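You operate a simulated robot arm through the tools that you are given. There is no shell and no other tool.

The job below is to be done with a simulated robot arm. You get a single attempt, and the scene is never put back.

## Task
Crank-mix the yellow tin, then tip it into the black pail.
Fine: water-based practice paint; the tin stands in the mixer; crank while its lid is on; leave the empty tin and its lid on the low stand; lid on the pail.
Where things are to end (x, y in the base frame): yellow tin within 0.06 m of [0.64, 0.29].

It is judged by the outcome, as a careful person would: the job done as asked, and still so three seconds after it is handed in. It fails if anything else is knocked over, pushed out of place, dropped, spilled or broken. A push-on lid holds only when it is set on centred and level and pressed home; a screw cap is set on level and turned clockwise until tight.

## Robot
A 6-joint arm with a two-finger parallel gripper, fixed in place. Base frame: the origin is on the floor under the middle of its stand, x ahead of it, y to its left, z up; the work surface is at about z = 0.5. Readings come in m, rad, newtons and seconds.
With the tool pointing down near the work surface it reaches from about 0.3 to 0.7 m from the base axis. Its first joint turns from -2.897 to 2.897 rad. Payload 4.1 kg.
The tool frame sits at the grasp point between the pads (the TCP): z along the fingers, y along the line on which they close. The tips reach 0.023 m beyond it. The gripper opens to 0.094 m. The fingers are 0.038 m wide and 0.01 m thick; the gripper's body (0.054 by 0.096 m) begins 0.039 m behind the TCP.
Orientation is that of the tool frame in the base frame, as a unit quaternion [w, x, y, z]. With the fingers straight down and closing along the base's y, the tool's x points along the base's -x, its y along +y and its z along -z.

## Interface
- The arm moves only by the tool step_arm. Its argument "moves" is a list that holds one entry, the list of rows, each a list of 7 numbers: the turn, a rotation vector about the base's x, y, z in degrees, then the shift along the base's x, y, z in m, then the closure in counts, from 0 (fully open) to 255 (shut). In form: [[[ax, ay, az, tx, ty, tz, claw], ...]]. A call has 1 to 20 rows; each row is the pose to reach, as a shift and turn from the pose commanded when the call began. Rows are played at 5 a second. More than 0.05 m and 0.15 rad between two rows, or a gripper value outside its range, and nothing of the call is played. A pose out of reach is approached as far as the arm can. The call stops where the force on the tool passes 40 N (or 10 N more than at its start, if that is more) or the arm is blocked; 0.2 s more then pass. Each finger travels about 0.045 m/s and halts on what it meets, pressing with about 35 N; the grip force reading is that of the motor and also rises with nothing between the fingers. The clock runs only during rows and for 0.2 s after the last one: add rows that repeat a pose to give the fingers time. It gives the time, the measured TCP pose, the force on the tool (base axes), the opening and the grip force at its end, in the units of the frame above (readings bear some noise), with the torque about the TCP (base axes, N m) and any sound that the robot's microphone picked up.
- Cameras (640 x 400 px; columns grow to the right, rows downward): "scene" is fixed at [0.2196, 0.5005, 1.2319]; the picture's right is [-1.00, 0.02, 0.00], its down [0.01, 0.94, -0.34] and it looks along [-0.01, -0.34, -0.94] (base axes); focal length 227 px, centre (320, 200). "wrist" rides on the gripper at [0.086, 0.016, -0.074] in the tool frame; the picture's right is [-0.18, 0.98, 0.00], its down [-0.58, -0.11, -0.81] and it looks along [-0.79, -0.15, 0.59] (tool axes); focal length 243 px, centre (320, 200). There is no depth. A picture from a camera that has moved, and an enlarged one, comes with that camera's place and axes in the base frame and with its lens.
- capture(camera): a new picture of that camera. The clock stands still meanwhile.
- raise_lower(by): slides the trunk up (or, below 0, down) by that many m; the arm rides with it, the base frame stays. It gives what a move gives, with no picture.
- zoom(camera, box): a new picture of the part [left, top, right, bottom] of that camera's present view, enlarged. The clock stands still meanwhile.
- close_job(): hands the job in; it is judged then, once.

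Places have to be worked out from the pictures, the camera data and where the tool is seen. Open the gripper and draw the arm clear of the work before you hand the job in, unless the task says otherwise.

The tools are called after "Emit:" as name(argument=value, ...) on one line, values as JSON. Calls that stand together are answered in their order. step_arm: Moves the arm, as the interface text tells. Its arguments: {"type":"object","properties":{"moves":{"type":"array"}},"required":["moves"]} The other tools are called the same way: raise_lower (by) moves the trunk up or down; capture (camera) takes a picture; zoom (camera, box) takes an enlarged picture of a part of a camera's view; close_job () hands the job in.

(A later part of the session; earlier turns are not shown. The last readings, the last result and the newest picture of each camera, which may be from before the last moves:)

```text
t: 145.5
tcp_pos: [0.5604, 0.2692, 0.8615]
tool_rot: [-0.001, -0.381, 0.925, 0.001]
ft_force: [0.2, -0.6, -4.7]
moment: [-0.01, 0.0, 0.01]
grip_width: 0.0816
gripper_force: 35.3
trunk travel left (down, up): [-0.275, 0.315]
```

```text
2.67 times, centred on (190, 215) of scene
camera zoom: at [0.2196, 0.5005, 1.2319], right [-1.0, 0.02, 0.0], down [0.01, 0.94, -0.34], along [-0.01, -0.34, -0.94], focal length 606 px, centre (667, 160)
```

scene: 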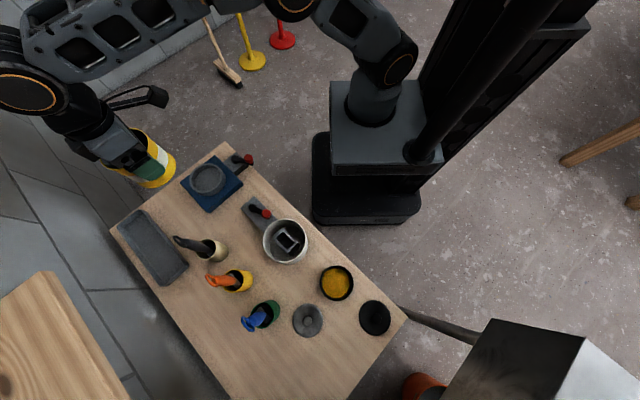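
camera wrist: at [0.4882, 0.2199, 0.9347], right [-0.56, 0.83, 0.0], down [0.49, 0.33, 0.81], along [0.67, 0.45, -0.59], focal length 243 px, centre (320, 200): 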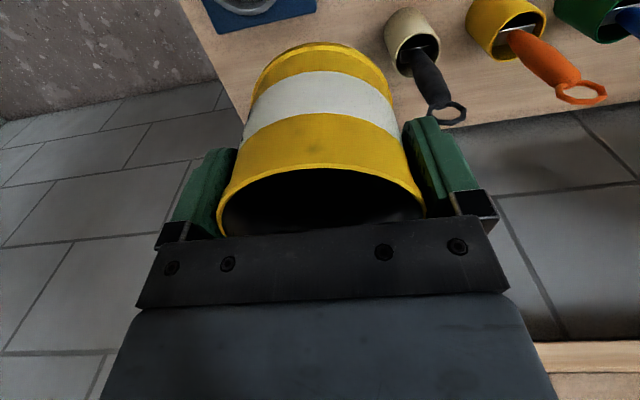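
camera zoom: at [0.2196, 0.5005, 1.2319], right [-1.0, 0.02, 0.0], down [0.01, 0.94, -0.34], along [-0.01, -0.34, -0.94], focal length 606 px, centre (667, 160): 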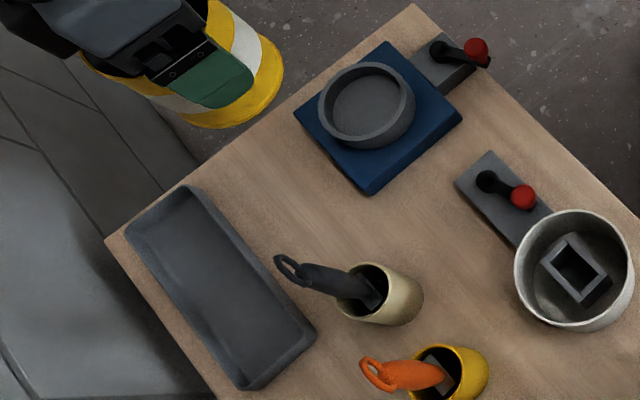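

No spill anywhere, and the pail level has risen past its inner line. I lower the tin outward toward a spot near (0.62, 0.32), about 0.036 m from the target and clear of the mixer base and tray.

Emit:
step_arm(moves=[[[0, 0, 0, 0.008, 0.007, -0.04, 255], [0, 0, 0, 0.016, 0.014, -0.08, 255], [0, 0, 0, 0.0246, 0.0208, -0.12, 255], [0, 0, 0, 0.0346, 0.029, -0.155, 255], [0, 0, 0, 0.046, 0.039, -0.19, 255], [0, 0, 0, 0.0596, 0.0508, -0.225, 255], [0, 0, 0, 0.0596, 0.0508, -0.245, 255], [0, 0, 0, 0.0596, 0.0508, -0.245, 255]]])

Emit:
capture(camera="wrist")

Emit:
zoom(camera="scene", box=[110, 140, 270, 290])

```text
t: 147.3
tcp_pos: [0.6194, 0.3219, 0.6151]
tool_rot: [0.0, -0.383, 0.924, -0.001]
ft_force: [-0.4, 0.4, -4.6]
moment: [-0.03, 0.0, -0.03]
grip_width: 0.0818
gripper_force: 35.2
trunk travel left (down, up): [-0.275, 0.315]
```

```text
taken
camera wrist: at [0.5474, 0.2714, 0.689], right [-0.56, 0.83, 0.0], down [0.49, 0.33, 0.81], along [0.67, 0.46, -0.59], focal length 243 px, centre (320, 200)
```

wrist: 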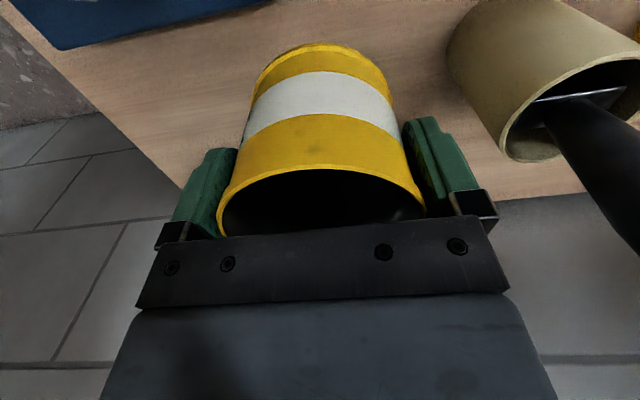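

```text
2.67 times, centred on (190, 215) of scene
camera zoom: at [0.2196, 0.5005, 1.2319], right [-1.0, 0.02, 0.0], down [0.01, 0.94, -0.34], along [-0.01, -0.34, -0.94], focal length 606 px, centre (667, 160)
```

zoom: 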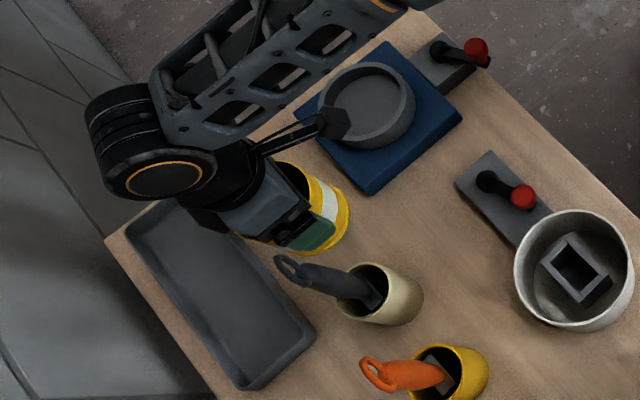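

The spot is reachable: the tool is at (0.619, 0.322), with bare wood below the tin. I lower to just above contact.

Emit:
step_arm(moves=[[[0, 0, 0, 0, 0, -0.02, 255], [0, 0, 0, 0, 0, -0.04, 255], [0, 0, 0, 0, 0, -0.052, 255], [0, 0, 0, 0, 0, -0.058, 255], [0, 0, 0, 0, 0, -0.058, 255]]])

Emit:
capture(camera="wrist")

```text
t: 148.5
tcp_pos: [0.6185, 0.3204, 0.5584]
tool_rot: [0.001, -0.382, 0.924, 0.0]
ft_force: [0.0, -0.2, 5.6]
moment: [-0.31, 0.26, -0.04]
grip_width: 0.0818
gripper_force: 35.4
trunk travel left (down, up): [-0.275, 0.315]
```

```text
taken
camera wrist: at [0.5464, 0.2707, 0.633], right [-0.56, 0.83, 0.0], down [0.49, 0.33, 0.81], along [0.67, 0.46, -0.59], focal length 243 px, centre (320, 200)
```

wrist: 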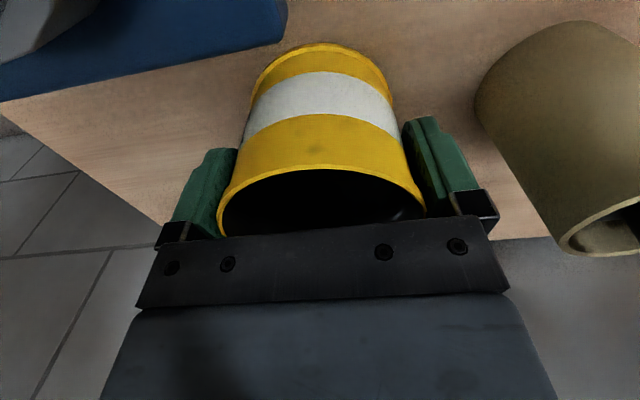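

Contact: +5.6 N up against the earlier −4.5 N of hanging weight, with one edge touching slightly first. I press 1 mm more to let the tin level out, then check.

Emit:
step_arm(moves=[[[0, 0, 0, 0, 0, -0.0008, 255], [0, 0, 0, 0, 0, -0.0015, 255], [0, 0, 0, 0, 0, -0.0015, 255]]])

```text
t: 149.3
tcp_pos: [0.6189, 0.3199, 0.5596]
tool_rot: [0.003, -0.383, 0.924, 0.001]
ft_force: [3.1, 1.7, 20.4]
moment: [-0.43, 0.47, 0.01]
grip_width: 0.0815
gripper_force: 35.1
trunk travel left (down, up): [-0.275, 0.315]
```

The tin is firmly on the table. I back off the pressing force, open the fingers fully, and check before withdrawing.

Emit:
step_arm(moves=[[[0, 0, 0, 0, 0, 0.0015, 255], [0, 0, 0, 0, 0, 0.0015, 200], [0, 0, 0, 0, 0, 0.0015, 0], [0, 0, 0, 0, 0, 0.0015, 0], [0, 0, 0, 0, 0, 0.0015, 0], [0, 0, 0, 0, 0, 0.0015, 0]]])

Emit:
capture(camera="wrist")

```text
t: 150.7
tcp_pos: [0.6178, 0.3209, 0.5567]
tool_rot: [0.001, -0.382, 0.924, 0.0]
ft_force: [0.4, 0.2, 0.2]
moment: [0.02, 0.04, -0.02]
grip_width: 0.094
gripper_force: 0.0
trunk travel left (down, up): [-0.275, 0.315]
```

```text
taken
camera wrist: at [0.5458, 0.2707, 0.632], right [-0.56, 0.83, 0.0], down [0.49, 0.33, 0.81], along [0.67, 0.46, -0.59], focal length 243 px, centre (320, 200)
```

wrist: 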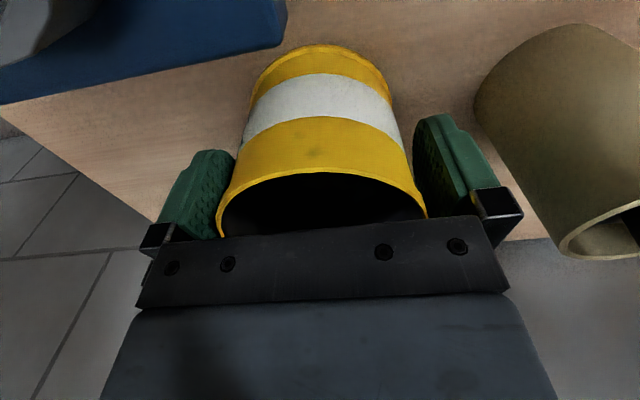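

The fingers are open with the tin standing free and still centred between them. I lift straight up slowly.

Emit:
step_arm(moves=[[[0, 0, 0, 0, 0, 0.01, 0], [0, 0, 0, 0, 0, 0.025, 0], [0, 0, 0, 0, 0, 0.045, 0], [0, 0, 0, 0, 0, 0.07, 0], [0, 0, 0, -0.01, -0.008, 0.11, 0], [0, 0, 0, -0.02, -0.016, 0.15, 0], [0, 0, 0, -0.03, -0.025, 0.19, 0], [0, 0, 0, -0.04, -0.033, 0.23, 0], [0, 0, 0, -0.05, -0.042, 0.27, 0]]])

Emit:
capture(camera="wrist")

Emit:
zoom(camera="scene", box=[110, 140, 270, 290])

```text
t: 152.7
tcp_pos: [0.5692, 0.2774, 0.8278]
tool_rot: [0.0, -0.382, 0.924, -0.001]
ft_force: [0.5, 0.1, -0.6]
moment: [-0.02, 0.01, 0.01]
grip_width: 0.0936
gripper_force: 0.0
trunk travel left (down, up): [-0.275, 0.315]
```

```text
taken
camera wrist: at [0.4978, 0.2284, 0.9022], right [-0.56, 0.83, 0.0], down [0.49, 0.33, 0.81], along [0.67, 0.46, -0.59], focal length 243 px, centre (320, 200)
```

wrist: 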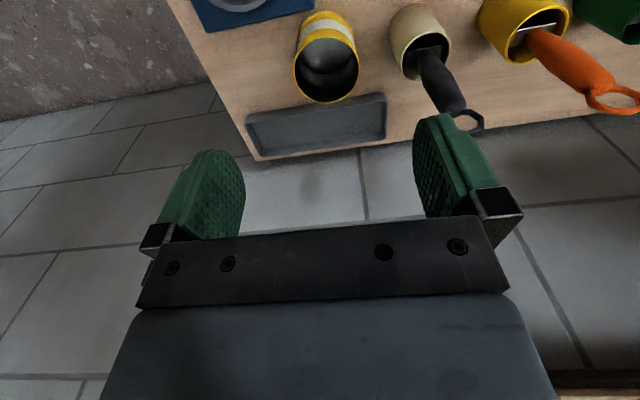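

```text
2.67 times, centred on (190, 215) of scene
camera zoom: at [0.2196, 0.5005, 1.2319], right [-1.0, 0.02, 0.0], down [0.01, 0.94, -0.34], along [-0.01, -0.34, -0.94], focal length 606 px, centre (667, 160)
```

zoom: 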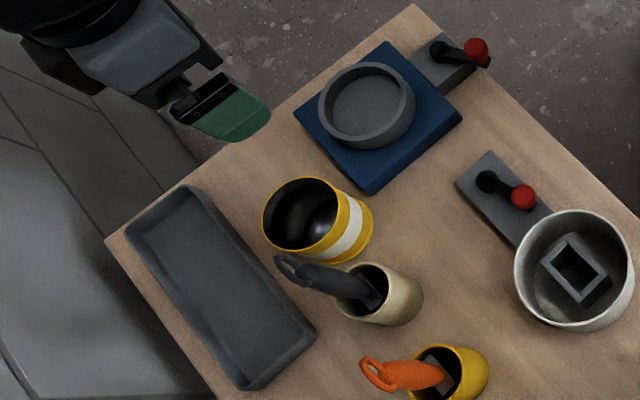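

The tin stands upright and empty at about (0.618, 0.322), roughly 0.04 m from the target and clear of its neighbours. Next is the pail's black lid, so I travel at height to a viewing position beside it.

Emit:
step_arm(moves=[[[0, 0, -3, -0.0373, 0.0215, 0, 0], [0, 0, -6, -0.0745, 0.043, 0, 0], [0, 0, -9, -0.1118, 0.0645, 0, 0], [0, 0, -12, -0.1491, 0.086, 0, 60], [0, 0, -15, -0.1863, 0.1075, 0, 100], [0, 0, -18, -0.2236, 0.129, 0, 100], [0, 0, -21, -0.2609, 0.1505, 0, 100], [0, 0, -24, -0.2981, 0.172, 0, 100], [0, 0, -27, -0.3354, 0.1936, 0, 100], [0, 0, -30, -0.3727, 0.2151, 0, 100], [0, 0, -33, -0.4099, 0.2366, -0.01, 100], [0, 0, -36, -0.4472, 0.2581, -0.02, 100], [0, 0, -39, -0.4845, 0.2796, -0.04, 100], [0, 0, -42, -0.5217, 0.3011, -0.06, 100], [0, 0, -45, -0.559, 0.3226, -0.078, 100], [0, 0, -45, -0.559, 0.3226, -0.078, 100]]])

Emit:
capture(camera="wrist")

Emit:
zoom(camera="wrist", box=[200, 20, 440, 170])

```text
t: 155.8
tcp_pos: [0.0365, 0.5876, 0.7609]
tool_rot: [0.003, -0.019, 1.0, -0.003]
ft_force: [12.9, -8.9, 4.5]
moment: [0.76, 1.49, 0.49]
grip_width: 0.0573
gripper_force: 0.1
trunk travel left (down, up): [-0.275, 0.315]
stopped in row 15: the force on the tool passed its limit at 95 N (the readings are from after the stop); the commanded pose is now the measured one
```

```text
taken
camera wrist: at [-0.0511, 0.6006, 0.8347], right [0.15, 0.99, 0.0], down [0.58, -0.08, 0.81], along [0.8, -0.12, -0.58], focal length 243 px, centre (320, 200)
```

wrist: 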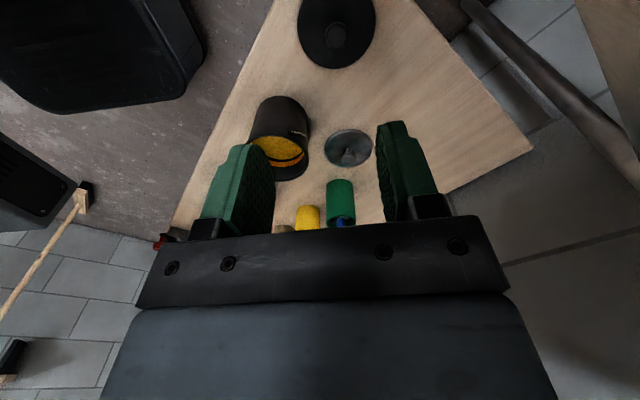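

```text
2.67 times, centred on (320, 95) of wrist
camera zoom: at [-0.0511, 0.6006, 0.8347], right [0.15, 0.99, 0.0], down [0.58, -0.08, 0.81], along [0.8, -0.12, -0.58], focal length 647 px, centre (320, 480)
```

zoom: 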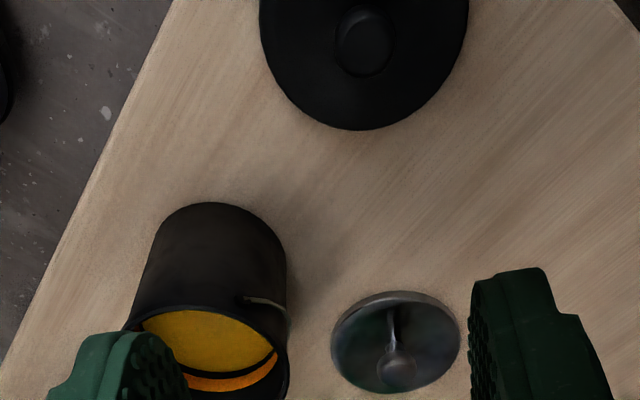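

The arm met something near the wrist camera's side, with a brief 95 N, probably the tall grey cabinet at that corner. I stop here and look at what it touched before moving at all.

Emit:
capture(camera="scene")

Emit:
zoom(camera="scene", box=[380, 270, 640, 400])

```text
taken
```

scene: 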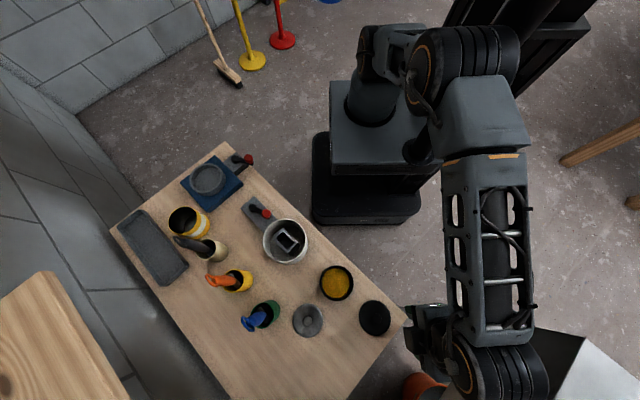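

```text
2.46 times, centred on (510, 335) of scene
camera zoom: at [0.2196, 0.5005, 1.2319], right [-1.0, 0.02, 0.0], down [0.01, 0.94, -0.34], along [-0.01, -0.34, -0.94], focal length 559 px, centre (-148, -132)
```

zoom: 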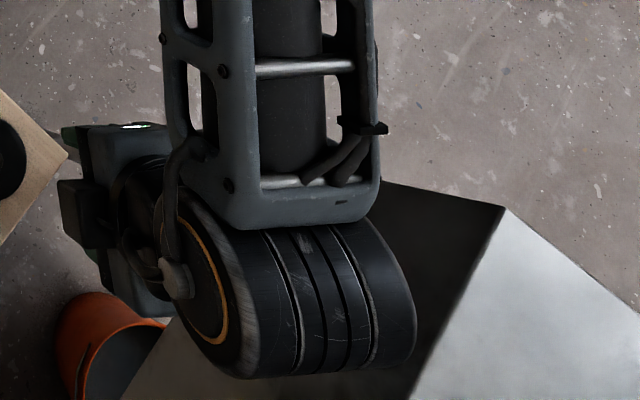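

The wrist camera grazed a fixed box whose face runs about 0.1 m beyond the lid. The scene shows the box and everything else unmoved. I back away from it and turn the tool so the camera is on the robot's side instead.

Emit:
step_arm(moves=[[[0, 0, 0, 0.02, -0.02, 0, 100], [0, 0, 0, 0.045, -0.045, 0, 100], [0, 0, 0, 0.07, -0.075, 0, 100], [0, 0, 8, 0.07, -0.08, 0, 100], [0, 0, 16, 0.07, -0.08, 0, 100], [0, 0, 24, 0.07, -0.08, 0, 100], [0, 0, 32, 0.07, -0.08, 0, 100], [0, 0, 40, 0.065, -0.08, 0, 100], [0, 0, 48, 0.06, -0.08, 0, 100], [0, 0, 56, 0.055, -0.08, 0, 100], [0, 0, 64, 0.05, -0.08, 0, 100], [0, 0, 72, 0.045, -0.075, 0, 100], [0, 0, 80, 0.04, -0.07, 0, 100], [0, 0, 87.8, 0.03, -0.065, 0, 100], [0, 0, 87.8, 0.03, -0.065, 0, 100]]])

Emit:
capture(camera="wrist")

Emit:
capture(camera="scene")

```text
t: 159.0
tcp_pos: [0.0626, 0.5226, 0.7587]
tool_rot: [-0.004, 0.708, -0.706, 0.0]
ft_force: [0.0, -0.2, -0.1]
moment: [0.01, 0.03, 0.0]
grip_width: 0.0574
gripper_force: 0.0
trunk travel left (down, up): [-0.275, 0.315]
```

```text
taken
camera wrist: at [0.0474, 0.4364, 0.8326], right [-0.98, 0.18, -0.01], down [0.1, 0.58, 0.81], along [0.15, 0.8, -0.58], focal length 243 px, centre (320, 200)
```

wrist: 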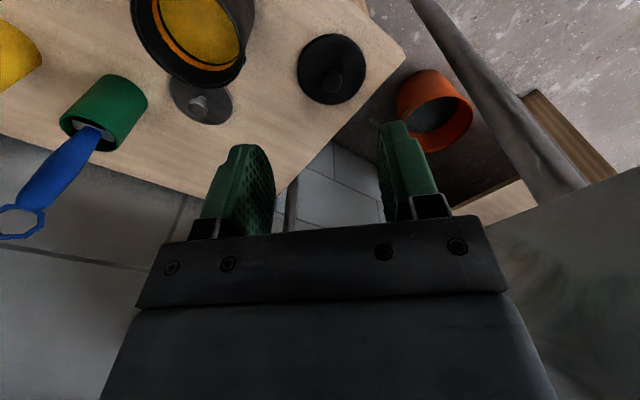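

```text
taken
```

scene: 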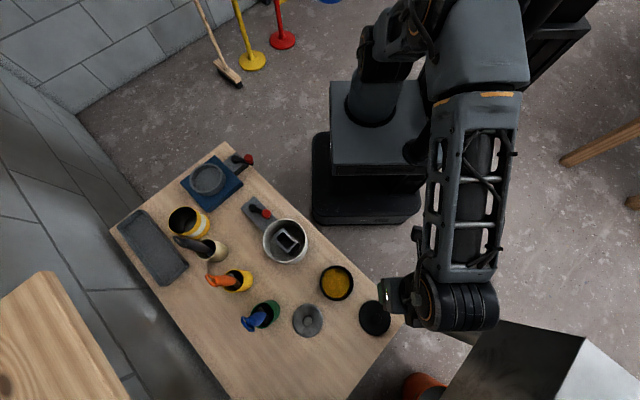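

I'm clear of the box, which is unmoved in the scene. The black lid and pail are both in view, so I zoom in to locate the lid's knob and the pail rim accurately.

Emit:
zoom(camera="wrist", box=[270, 10, 400, 110])

Emit:
zoom(camera="wrist", box=[110, 0, 270, 110])

Emit:
zoom(camera="scene", box=[300, 245, 400, 345])

```text
4.00 times, centred on (335, 60) of wrist
camera zoom: at [0.0474, 0.4364, 0.8326], right [-0.98, 0.18, -0.01], down [0.1, 0.58, 0.81], along [0.15, 0.8, -0.58], focal length 970 px, centre (260, 760)
```

zoom: 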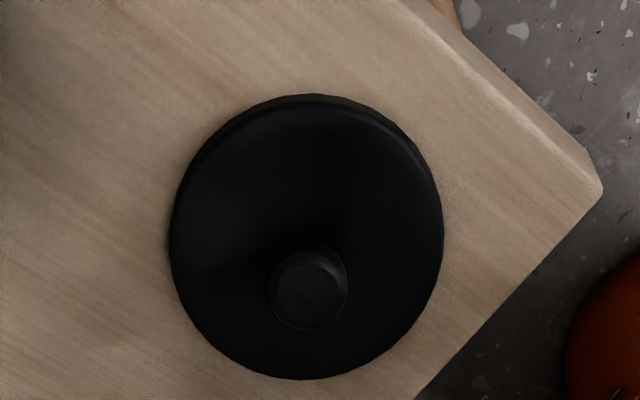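

```text
3.64 times, centred on (190, 55) of wrist
camera zoom: at [0.0474, 0.4364, 0.8326], right [-0.98, 0.18, -0.01], down [0.1, 0.58, 0.81], along [0.15, 0.8, -0.58], focal length 882 px, centre (793, 727)
```

zoom: 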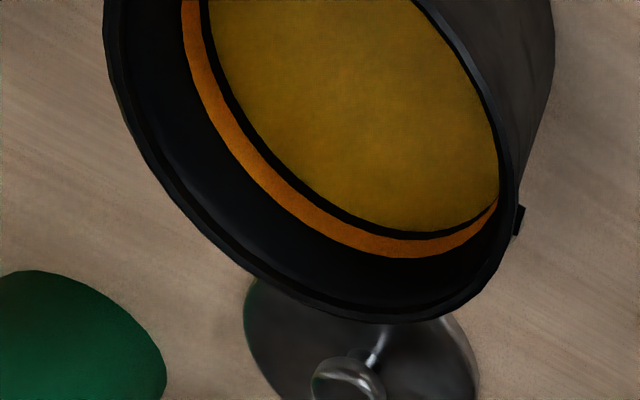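

```text
4.00 times, centred on (350, 295) of scene
camera zoom: at [0.2196, 0.5005, 1.2319], right [-1.0, 0.02, 0.0], down [0.01, 0.94, -0.34], along [-0.01, -0.34, -0.94], focal length 909 px, centre (200, -180)
```

zoom: 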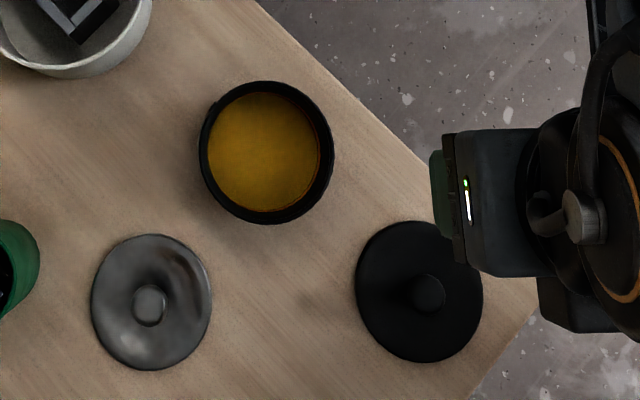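

The lid's centre is at about (0.063, 0.596) with its knob about 0.024 wide and its top near z 0.54. The pail hasn't moved. I level the tool, move over the knob and descend partway to verify alignment.

Emit:
step_arm(moves=[[[-0.16, 0.16, -0.1, 0, 0.02, -0.02, 100], [-0.33, 0.32, -0.2, 0, 0.045, -0.04, 100], [-0.33, 0.32, -0.2, 0, 0.0735, -0.07, 100], [-0.33, 0.32, -0.2, 0.0004, 0.0735, -0.1, 100], [-0.33, 0.32, -0.2, 0.0004, 0.0735, -0.14, 100], [-0.33, 0.32, -0.2, 0.0004, 0.0735, -0.165, 100], [-0.33, 0.32, -0.2, 0.0004, 0.0735, -0.165, 100]]])

Emit:
capture(camera="wrist")

Emit:
zoom(camera="wrist", box=[230, 40, 410, 220])

```text
t: 160.6
tcp_pos: [0.0645, 0.5969, 0.5945]
tool_rot: [0.001, -0.707, 0.707, 0.0]
ft_force: [-0.1, 0.5, -0.2]
moment: [-0.03, -0.04, 0.03]
grip_width: 0.0572
gripper_force: 0.0
trunk travel left (down, up): [-0.275, 0.315]
```

```text
taken
camera wrist: at [0.0487, 0.5107, 0.6686], right [-0.98, 0.19, 0.0], down [0.11, 0.58, 0.81], along [0.15, 0.79, -0.59], focal length 243 px, centre (320, 200)
```

wrist: 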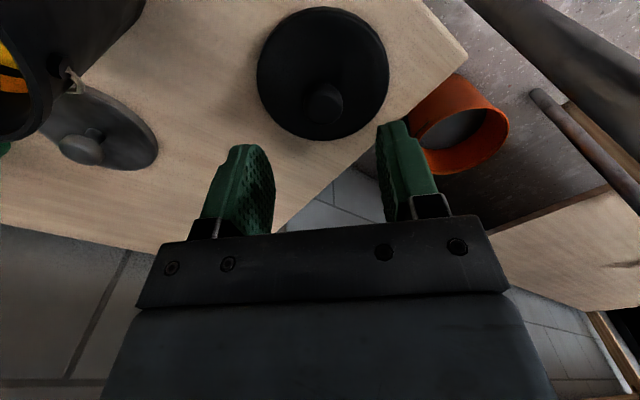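

```text
2.22 times, centred on (320, 130) of wrist
camera zoom: at [0.0487, 0.5107, 0.6686], right [-0.98, 0.19, 0.0], down [0.11, 0.58, 0.81], along [0.15, 0.79, -0.59], focal length 539 px, centre (320, 356)
```

zoom: 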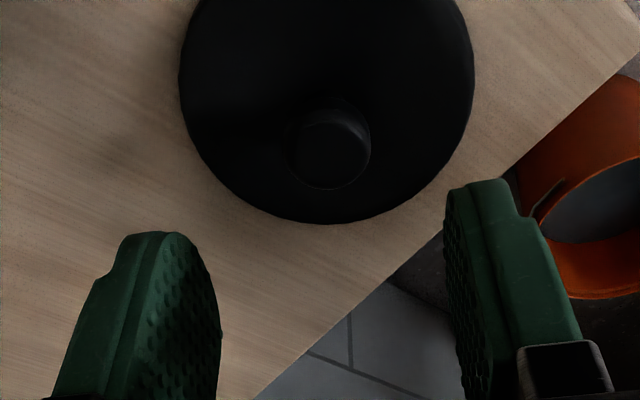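

The knob is centred between the fingers within about 2 mm. I descend around it, stopping with the tips above the lid plate, and close.

Emit:
step_arm(moves=[[[0, 0, 0, -0.0015, 0, -0.02, 100], [0, 0, 0, -0.0015, 0, -0.04, 100], [0, 0, 0, -0.0015, 0, -0.05, 100], [0, 0, 0, -0.0015, 0, -0.0515, 100], [0, 0, 0, -0.0015, 0, -0.0515, 255], [0, 0, 0, -0.0015, 0, -0.0515, 255], [0, 0, 0, -0.0015, 0, -0.0515, 255], [0, 0, 0, -0.0015, 0, -0.0515, 255]]])

Emit:
capture(camera="wrist")

```text
t: 162.4
tcp_pos: [0.0632, 0.5968, 0.5415]
tool_rot: [0.001, -0.707, 0.708, 0.0]
ft_force: [-0.5, 0.0, 0.1]
moment: [-0.02, -0.01, 0.04]
grip_width: 0.0239
gripper_force: 34.7
trunk travel left (down, up): [-0.275, 0.315]
```

```text
taken
camera wrist: at [0.0466, 0.5106, 0.6171], right [-0.98, 0.19, 0.0], down [0.11, 0.58, 0.81], along [0.15, 0.79, -0.59], focal length 243 px, centre (320, 200)
```

wrist: 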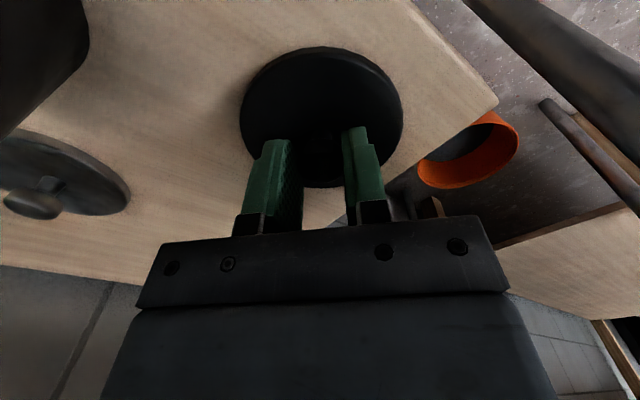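

The lid's knob is gripped at 0.0239 m with 35 N, and the lid looks centred under the tool. I lift it straight up and check it's level and held.

Emit:
step_arm(moves=[[[0, 0, 0, 0, 0, 0.005, 255], [0, 0, 0, 0, 0, 0.015, 255], [0, 0, 0, 0, 0, 0.03, 255], [0, 0, 0, 0, 0, 0.06, 255], [0, 0, 0, 0, 0, 0.1, 255], [0, 0, 0, 0, -0.01, 0.14, 255], [0, 0, 0, 0.01, -0.03, 0.16, 255], [0, 0, 0, 0.01, -0.03, 0.16, 255]]])

Emit:
capture(camera="wrist")

Emit:
capture(camera="scene")

```text
t: 164.2
tcp_pos: [0.0727, 0.5674, 0.7055]
tool_rot: [0.001, -0.706, 0.708, 0.001]
ft_force: [0.5, -0.1, -1.1]
moment: [0.0, 0.01, -0.01]
grip_width: 0.0242
gripper_force: 34.7
trunk travel left (down, up): [-0.275, 0.315]
```

```text
taken
camera wrist: at [0.0568, 0.4803, 0.7782], right [-0.98, 0.19, 0.0], down [0.11, 0.58, 0.81], along [0.15, 0.79, -0.59], focal length 243 px, centre (320, 200)
```

wrist: 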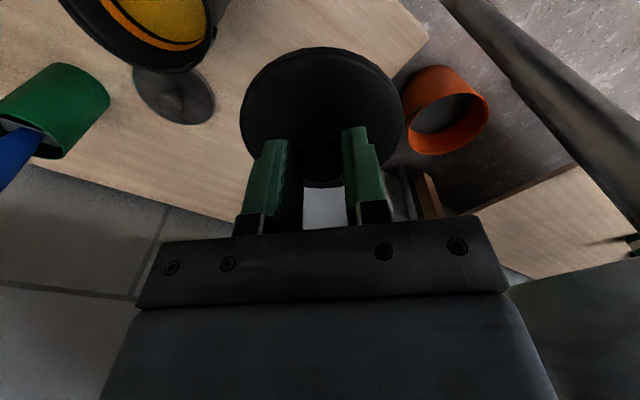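

```text
taken
```

scene: 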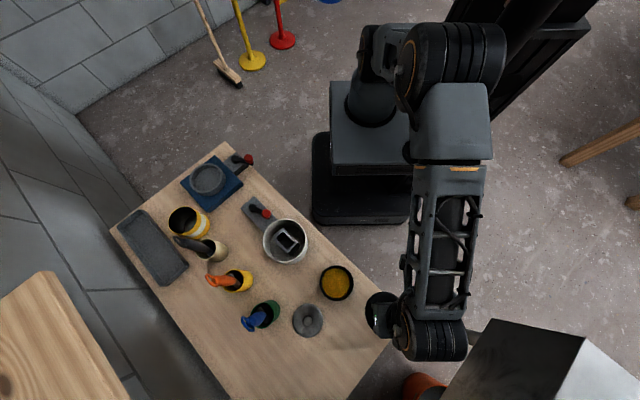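

The lid hangs level and unchanged in the grip. I carry it over to hover about 5 cm above the pail, then use the wrist view to compare lid and pail edges.

Emit:
step_arm(moves=[[[0, 0, 0, 0.03, -0.02, 0, 255], [0, 0, 0, 0.06, -0.04, 0, 255], [0, 0, 0, 0.09, -0.058, 0, 255], [0, 0, 0, 0.102, -0.0644, -0.01, 255], [0, 0, 0, 0.102, -0.0644, -0.025, 255], [0, 0, 0, 0.102, -0.0644, -0.025, 255]]])

Emit:
capture(camera="wrist")

Emit:
capture(camera="scene")

```text
t: 165.6
tcp_pos: [0.1756, 0.5021, 0.6772]
tool_rot: [0.001, -0.707, 0.707, 0.0]
ft_force: [0.6, -0.5, -0.6]
moment: [0.01, 0.01, -0.02]
grip_width: 0.0243
gripper_force: 35.5
trunk travel left (down, up): [-0.275, 0.315]
```

```text
taken
camera wrist: at [0.1587, 0.4157, 0.7527], right [-0.98, 0.19, 0.0], down [0.11, 0.58, 0.81], along [0.15, 0.79, -0.59], focal length 243 px, centre (320, 200)
```

wrist: 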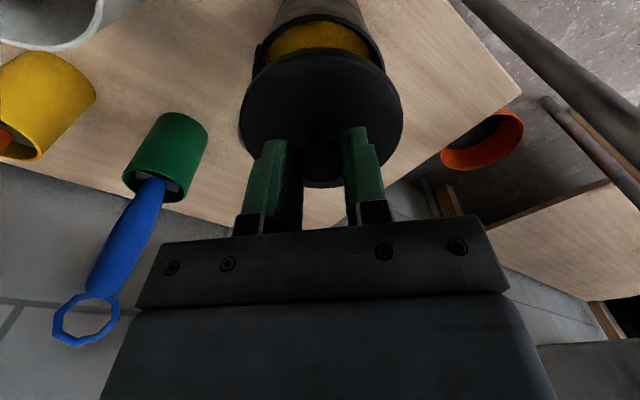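

```text
taken
```

scene: 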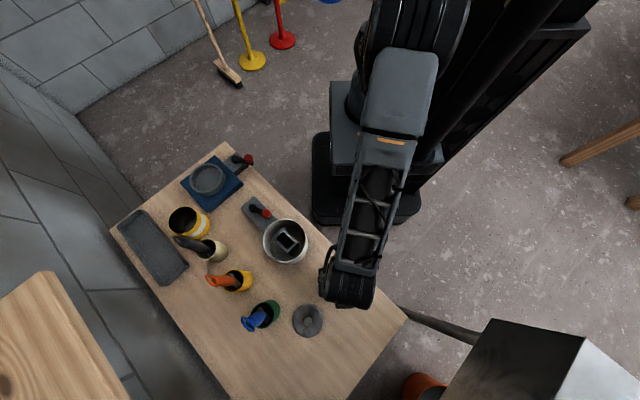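

The pail's near rim and paint are visible behind the lid. I zoom in to measure the side-to-side offset.

Emit:
zoom(camera="wrist", box=[220, 0, 420, 130])

```text
3.08 times, centred on (320, 65) of wrist
camera zoom: at [0.1587, 0.4157, 0.7527], right [-0.98, 0.19, 0.0], down [0.11, 0.58, 0.81], along [0.15, 0.79, -0.59], focal length 746 px, centre (320, 615)
```

zoom: 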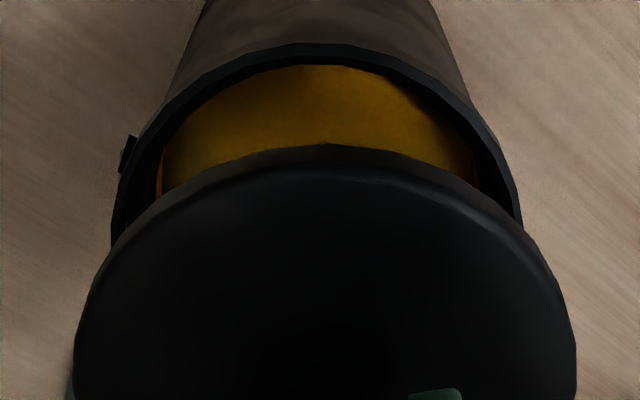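

Side to side, the pail's centre is in line with the tool and the lid is only about 1 mm off. I rotate the tool 90° about the vertical to measure the other direction the same way.

Emit:
step_arm(moves=[[[0, 0, -8, 0, 0, 0, 255], [0, 0, -16, 0, 0, 0, 255], [0, 0, -24, 0, 0, 0, 255], [0, 0, -32, 0, 0, 0, 255], [0, 0, -40, 0, 0, 0, 255], [0, 0, -48, 0, 0, 0, 255], [0, 0, -56, 0, 0, 0, 255], [0, 0, -64, 0, 0, 0, 255], [0, 0, -72, 0, 0, 0, 255], [0, 0, -80, 0, 0, 0, 255], [0, 0, -88, 0, 0, 0, 255], [0, 0, -90, 0, 0, 0, 255], [0, 0, -90, 0, 0, 0, 255]]])

Emit:
zoom(camera="wrist", box=[220, 0, 420, 130])

Emit:
capture(camera="wrist")

```text
t: 168.4
tcp_pos: [0.1749, 0.5011, 0.6767]
tool_rot: [0.002, 0.001, 1.0, -0.002]
ft_force: [0.1, 0.5, -0.6]
moment: [0.02, 0.0, -0.03]
grip_width: 0.0242
gripper_force: 35.2
trunk travel left (down, up): [-0.275, 0.315]
```

```text
3.08 times, centred on (320, 65) of wrist
camera zoom: at [0.0885, 0.5189, 0.7519], right [0.19, 0.98, 0.0], down [0.58, -0.11, 0.81], along [0.79, -0.15, -0.59], focal length 746 px, centre (320, 615)
```

zoom: 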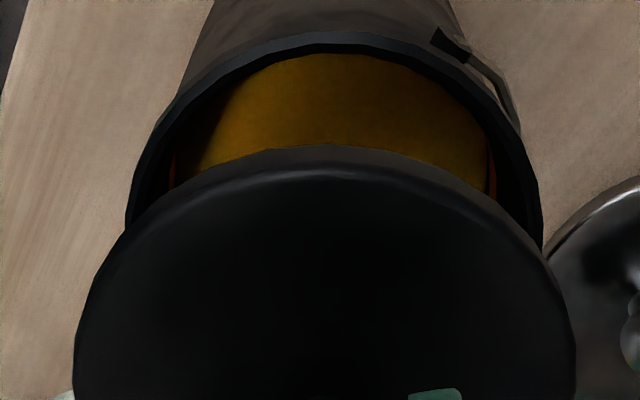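

```text
taken
camera wrist: at [0.0885, 0.5189, 0.7519], right [0.19, 0.98, 0.0], down [0.58, -0.11, 0.81], along [0.79, -0.15, -0.59], focal length 243 px, centre (320, 200)
```

wrist: 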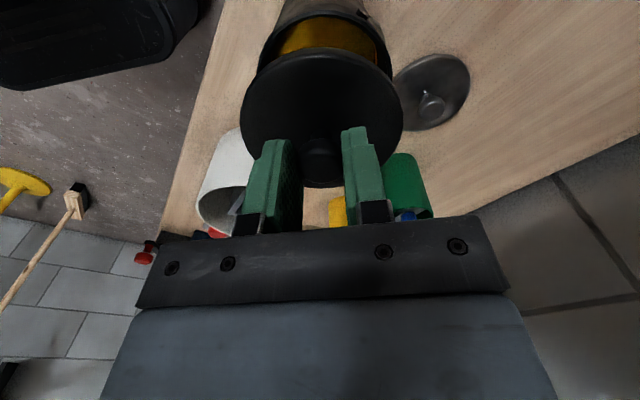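

Here the pail sits about 3 mm further along +y than the tool. I zoom on the gripped knob to check whether the lid sits off-centre along the other tool axis.

Emit:
zoom(camera="wrist", box=[270, 110, 375, 210])

Emit:
zoom(camera="wrist", box=[230, 30, 415, 200])

```text
4.00 times, centred on (322, 160) of wrist
camera zoom: at [0.0885, 0.5189, 0.7519], right [0.19, 0.98, 0.0], down [0.58, -0.11, 0.81], along [0.79, -0.15, -0.59], focal length 970 px, centre (310, 360)
```

zoom: 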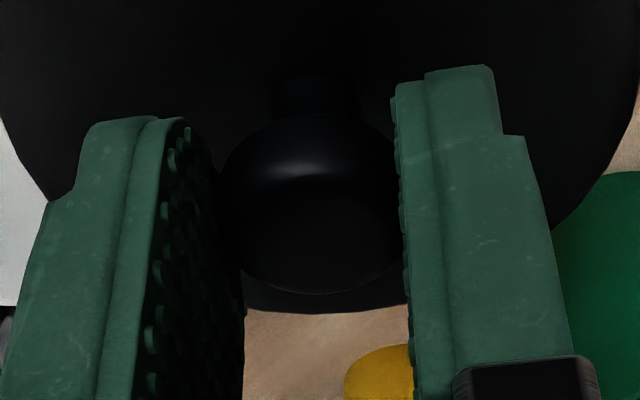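

```text
2.35 times, centred on (322, 115) of wrist
camera zoom: at [0.0885, 0.5189, 0.7519], right [0.19, 0.98, 0.0], down [0.58, -0.11, 0.81], along [0.79, -0.15, -0.59], focal length 571 px, centre (314, 400)
```

zoom: 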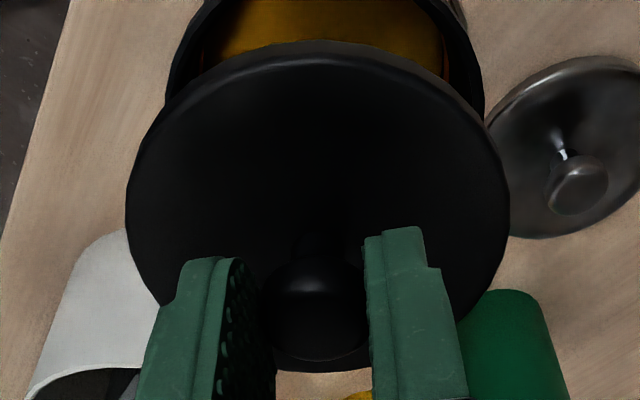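

The lid hangs about 2 mm forward of the tool axis. Combining the views, the tool needs to shift about (−1.3, +2.5) mm. I apply that and lower the lid to about 15 mm above the rim for a closer comparison.

Emit:
step_arm(moves=[[[0, 0, 0, -0.0013, 0.0025, -0.01, 255], [0, 0, 0, -0.0013, 0.0025, -0.022, 255], [0, 0, 0, -0.0013, 0.0025, -0.032, 255], [0, 0, 0, -0.0013, 0.0025, -0.035, 255], [0, 0, 0, -0.0013, 0.0025, -0.035, 255]]])

Emit:
zoom(camera="wrist", box=[220, 10, 420, 140])

Emit:
zoom(camera="scene", box=[290, 240, 400, 340])

```text
t: 169.6
tcp_pos: [0.174, 0.5045, 0.6429]
tool_rot: [0.001, 0.0, 1.0, -0.002]
ft_force: [0.7, -0.8, 0.5]
moment: [0.01, 0.01, -0.03]
grip_width: 0.0242
gripper_force: 35.2
trunk travel left (down, up): [-0.275, 0.315]
```

```text
3.08 times, centred on (320, 75) of wrist
camera zoom: at [0.0871, 0.5212, 0.7171], right [0.19, 0.98, 0.0], down [0.58, -0.11, 0.81], along [0.79, -0.15, -0.59], focal length 746 px, centre (320, 585)
```

zoom: 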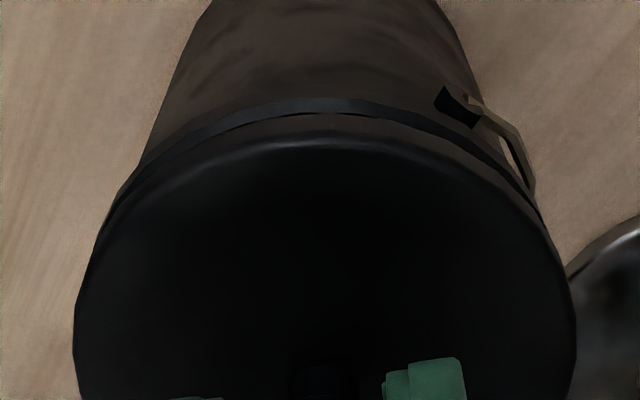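

```text
4.00 times, centred on (345, 290) of scene
camera zoom: at [0.2196, 0.5005, 1.2319], right [-1.0, 0.02, 0.0], down [0.01, 0.94, -0.34], along [-0.01, -0.34, -0.94], focal length 909 px, centre (220, -160)
```

zoom: 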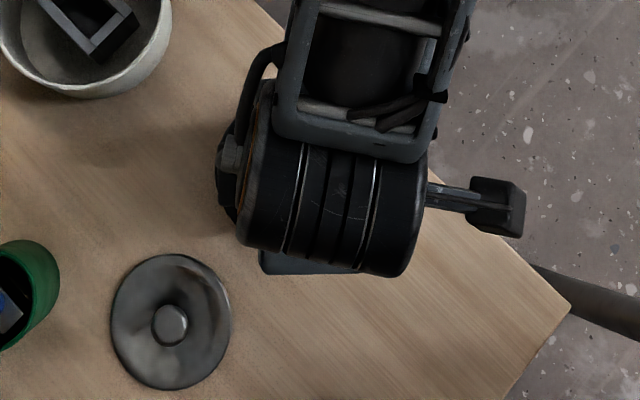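

The lid now looks nearly aligned, with its bottom only a few millimetres above the rim, so the rim must be near z 0.597. I zoom closer to compare the lid and rim edges on the left, right and near sides.

Emit:
zoom(camera="wrist", box=[235, 30, 325, 110])

Emit:
zoom(camera="wrist", box=[320, 30, 410, 110])

```text
5.00 times, centred on (280, 70) of wrist
camera zoom: at [0.0871, 0.5212, 0.7171], right [0.19, 0.98, 0.0], down [0.58, -0.11, 0.81], along [0.79, -0.15, -0.59], focal length 1213 px, centre (520, 850)
```

zoom: 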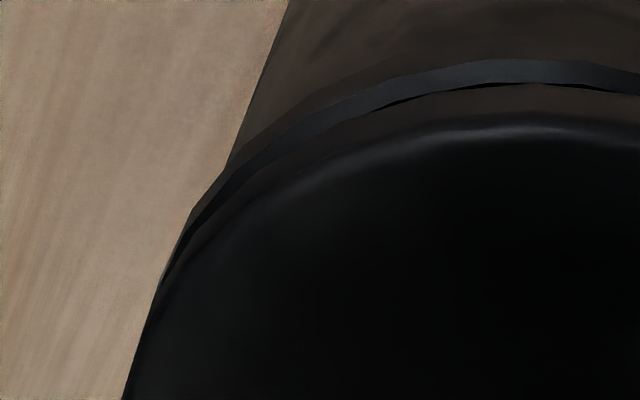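

```text
5.00 times, centred on (365, 70) of wrist
camera zoom: at [0.0871, 0.5212, 0.7171], right [0.19, 0.98, 0.0], down [0.58, -0.11, 0.81], along [0.79, -0.15, -0.59], focal length 1213 px, centre (95, 850)
```

zoom: 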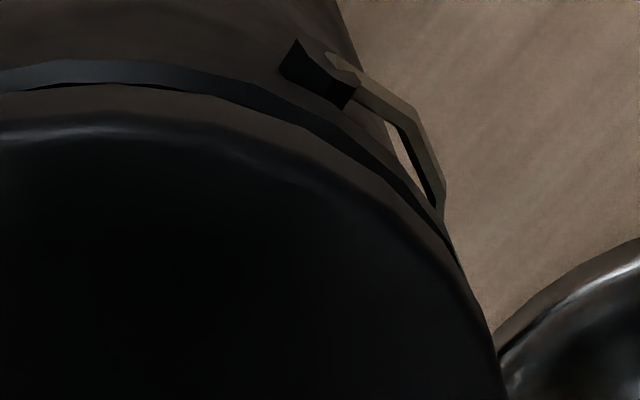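

The rim's edge shows evenly around the lid on all visible sides, with a gap of about 4 mm. I lower the lid gently to contact in small steps.

Emit:
step_arm(moves=[[[0, 0, 0, 0, 0, -0.002, 255], [0, 0, 0, 0, 0, -0.003, 255], [0, 0, 0, 0, 0, -0.003, 255]]])

Emit:
step_arm(moves=[[[0, 0, 0, 0, 0, -0.001, 255], [0, 0, 0, 0, 0, -0.002, 255], [0, 0, 0, 0, 0, -0.002, 255]]])

Emit:
zoom(camera="wrist", box=[220, 10, 420, 140])

```text
t: 170.4
tcp_pos: [0.1728, 0.5054, 0.6396]
tool_rot: [0.001, 0.001, 1.0, -0.001]
ft_force: [-0.2, 0.0, -1.0]
moment: [0.0, 0.02, -0.03]
grip_width: 0.0242
gripper_force: 34.8
trunk travel left (down, up): [-0.275, 0.315]
```

```text
t: 171.2
tcp_pos: [0.1738, 0.5051, 0.639]
tool_rot: [0.001, 0.001, 1.0, 0.0]
ft_force: [-3.1, -1.0, 9.4]
moment: [-0.08, -0.05, -0.03]
grip_width: 0.024
gripper_force: 35.1
trunk travel left (down, up): [-0.275, 0.315]
heard: snap
```

```text
3.08 times, centred on (320, 75) of wrist
camera zoom: at [0.0866, 0.5214, 0.7132], right [0.18, 0.98, 0.0], down [0.58, -0.11, 0.81], along [0.79, -0.15, -0.59], focal length 746 px, centre (320, 585)
```

zoom: 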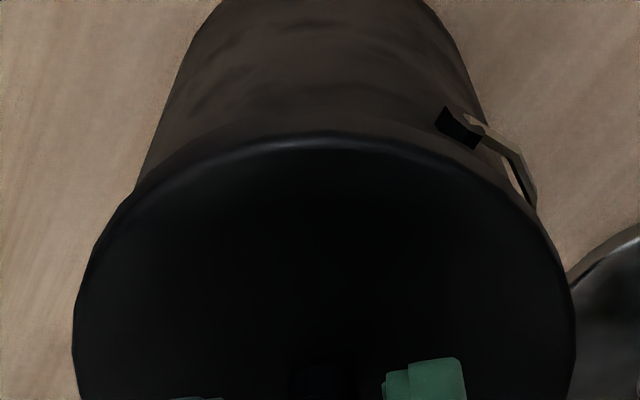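

A snap was heard and the lid now sits flush on the rim. I press a little more to be sure it is home, staying under the force limit.

Emit:
step_arm(moves=[[[0, 0, 0, 0, 0, -0.0008, 255], [0, 0, 0, 0, 0, -0.0016, 255], [0, 0, 0, 0, 0, -0.0016, 255]]])

Emit:
zoom(camera="wrist", box=[220, 10, 420, 140])

```text
t: 172.0
tcp_pos: [0.1742, 0.5046, 0.6393]
tool_rot: [0.002, 0.0, 1.0, 0.002]
ft_force: [-5.7, 0.2, 28.8]
moment: [-0.06, 0.12, 0.01]
grip_width: 0.0242
gripper_force: 34.9
trunk travel left (down, up): [-0.275, 0.315]
```

```text
3.08 times, centred on (320, 75) of wrist
camera zoom: at [0.0865, 0.5211, 0.713], right [0.18, 0.98, 0.0], down [0.58, -0.11, 0.81], along [0.79, -0.15, -0.59], focal length 746 px, centre (320, 585)
```

zoom: 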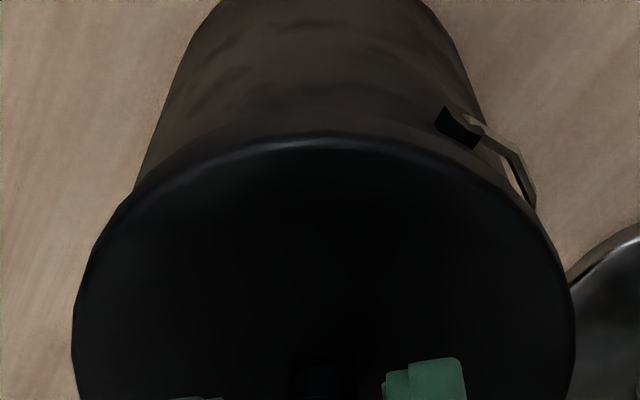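

At 29 N the lid doesn't move any further, so it's home. I ease the pressure, open the fingers gently while still slightly loaded downward, and then lift straight up.

Emit:
step_arm(moves=[[[0, 0, 0, 0, 0, 0.0016, 255], [0, 0, 0, 0, 0, 0.002, 235], [0, 0, 0, 0, 0, 0.002, 180], [0, 0, 0, 0, 0, 0.002, 120], [0, 0, 0, 0, 0, 0.002, 100], [0, 0, 0, 0, 0, 0.002, 100]]])

Emit:
capture(camera="wrist")

```text
t: 173.4
tcp_pos: [0.1741, 0.5053, 0.6376]
tool_rot: [0.001, 0.001, 1.0, -0.001]
ft_force: [-0.1, 1.4, 0.1]
moment: [-0.01, -0.01, -0.01]
grip_width: 0.0574
gripper_force: 0.1
trunk travel left (down, up): [-0.275, 0.315]
```

```text
taken
camera wrist: at [0.0873, 0.5212, 0.7124], right [0.19, 0.98, 0.0], down [0.58, -0.11, 0.81], along [0.79, -0.15, -0.59], focal length 243 px, centre (320, 200)
```

wrist: 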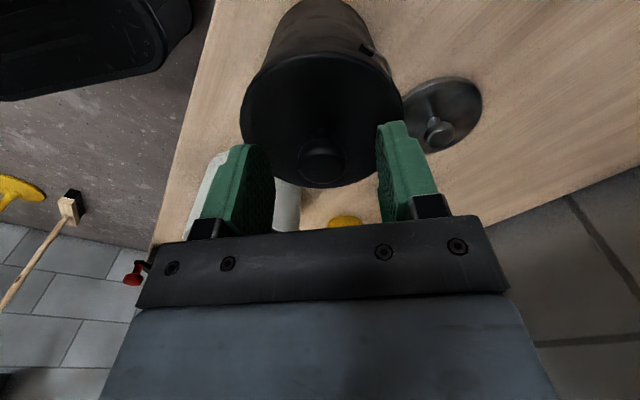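

The lid is released with no further sound and zero contact force. I lift straight up and away.

Emit:
step_arm(moves=[[[0, 0, 0, 0, 0, 0.008, 100], [0, 0, 0, 0, 0, 0.025, 100], [0, 0, 0, 0, 0, 0.05, 100], [0, 0, 0, 0, 0, 0.09, 100], [0, 0, 0, 0, 0, 0.13, 100], [0, 0, 0, 0.01, -0.03, 0.17, 100], [0, 0, 0, 0.02, -0.06, 0.2, 60], [0, 0, 0, 0.03, -0.1, 0.23, 0], [0, 0, 0, 0.04, -0.14, 0.26, 0], [0, 0, 0, 0.05, -0.18, 0.28, 0], [0, 0, 0, 0.06, -0.21, 0.285, 0]]])

Emit:
capture(camera="scene")

Emit:
capture(camera="wrist")

```text
refused: row 6 steps farther than a row can; nothing moved
```

```text
taken
```

scene: 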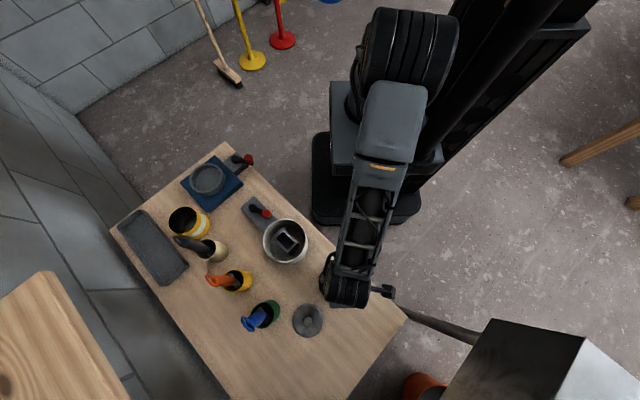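

```text
taken
camera wrist: at [0.0873, 0.5212, 0.7124], right [0.19, 0.98, 0.0], down [0.58, -0.11, 0.81], along [0.79, -0.15, -0.59], focal length 243 px, centre (320, 200)
```

wrist: 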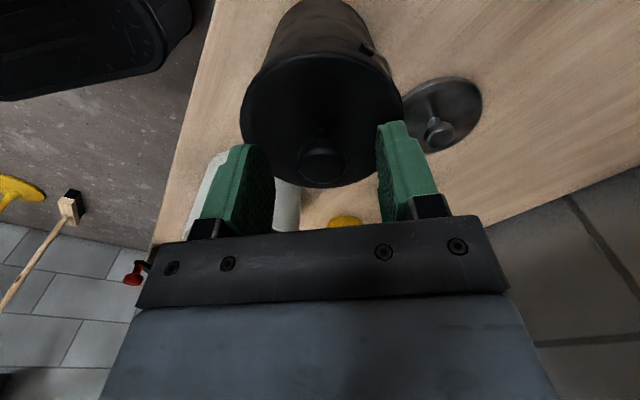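

One row exceeded the step size, so nothing moved. I resend the lift with smaller steps.

Emit:
step_arm(moves=[[[0, 0, 0, 0, 0, 0.008, 100], [0, 0, 0, 0, 0, 0.025, 100], [0, 0, 0, 0, 0, 0.05, 100], [0, 0, 0, 0, 0, 0.085, 100], [0, 0, 0, 0, 0, 0.12, 100], [0, 0, 0, 0.005, -0.02, 0.15, 100], [0, 0, 0, 0.01, -0.045, 0.18, 60], [0, 0, 0, 0.02, -0.075, 0.205, 0], [0, 0, 0, 0.03, -0.11, 0.225, 0], [0, 0, 0, 0.04, -0.145, 0.245, 0], [0, 0, 0, 0.05, -0.18, 0.265, 0], [0, 0, 0, 0.06, -0.21, 0.28, 0]]])

Emit:
capture(camera="scene")

Emit:
capture(camera="wrist")

```text
t: 176.0
tcp_pos: [0.234, 0.2938, 0.9175]
tool_rot: [0.001, 0.001, 1.0, -0.001]
ft_force: [0.1, -0.6, -0.6]
moment: [-0.02, -0.01, 0.0]
grip_width: 0.0941
gripper_force: 0.1
trunk travel left (down, up): [-0.275, 0.315]
```

```text
taken
```

scene: 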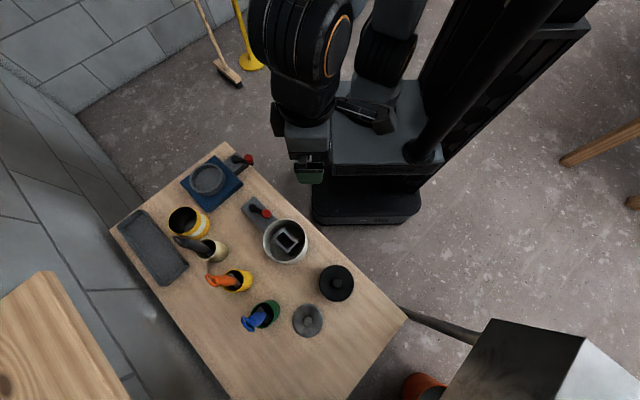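

```text
taken
camera wrist: at [0.1467, 0.3109, 0.9918], right [0.19, 0.98, 0.0], down [0.58, -0.11, 0.81], along [0.79, -0.15, -0.59], focal length 243 px, centre (320, 200)
```

wrist: 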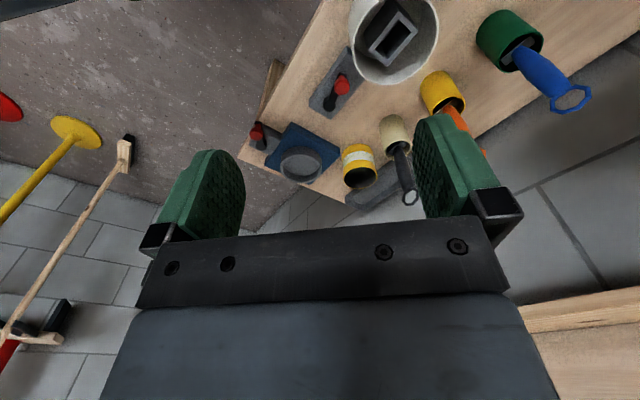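

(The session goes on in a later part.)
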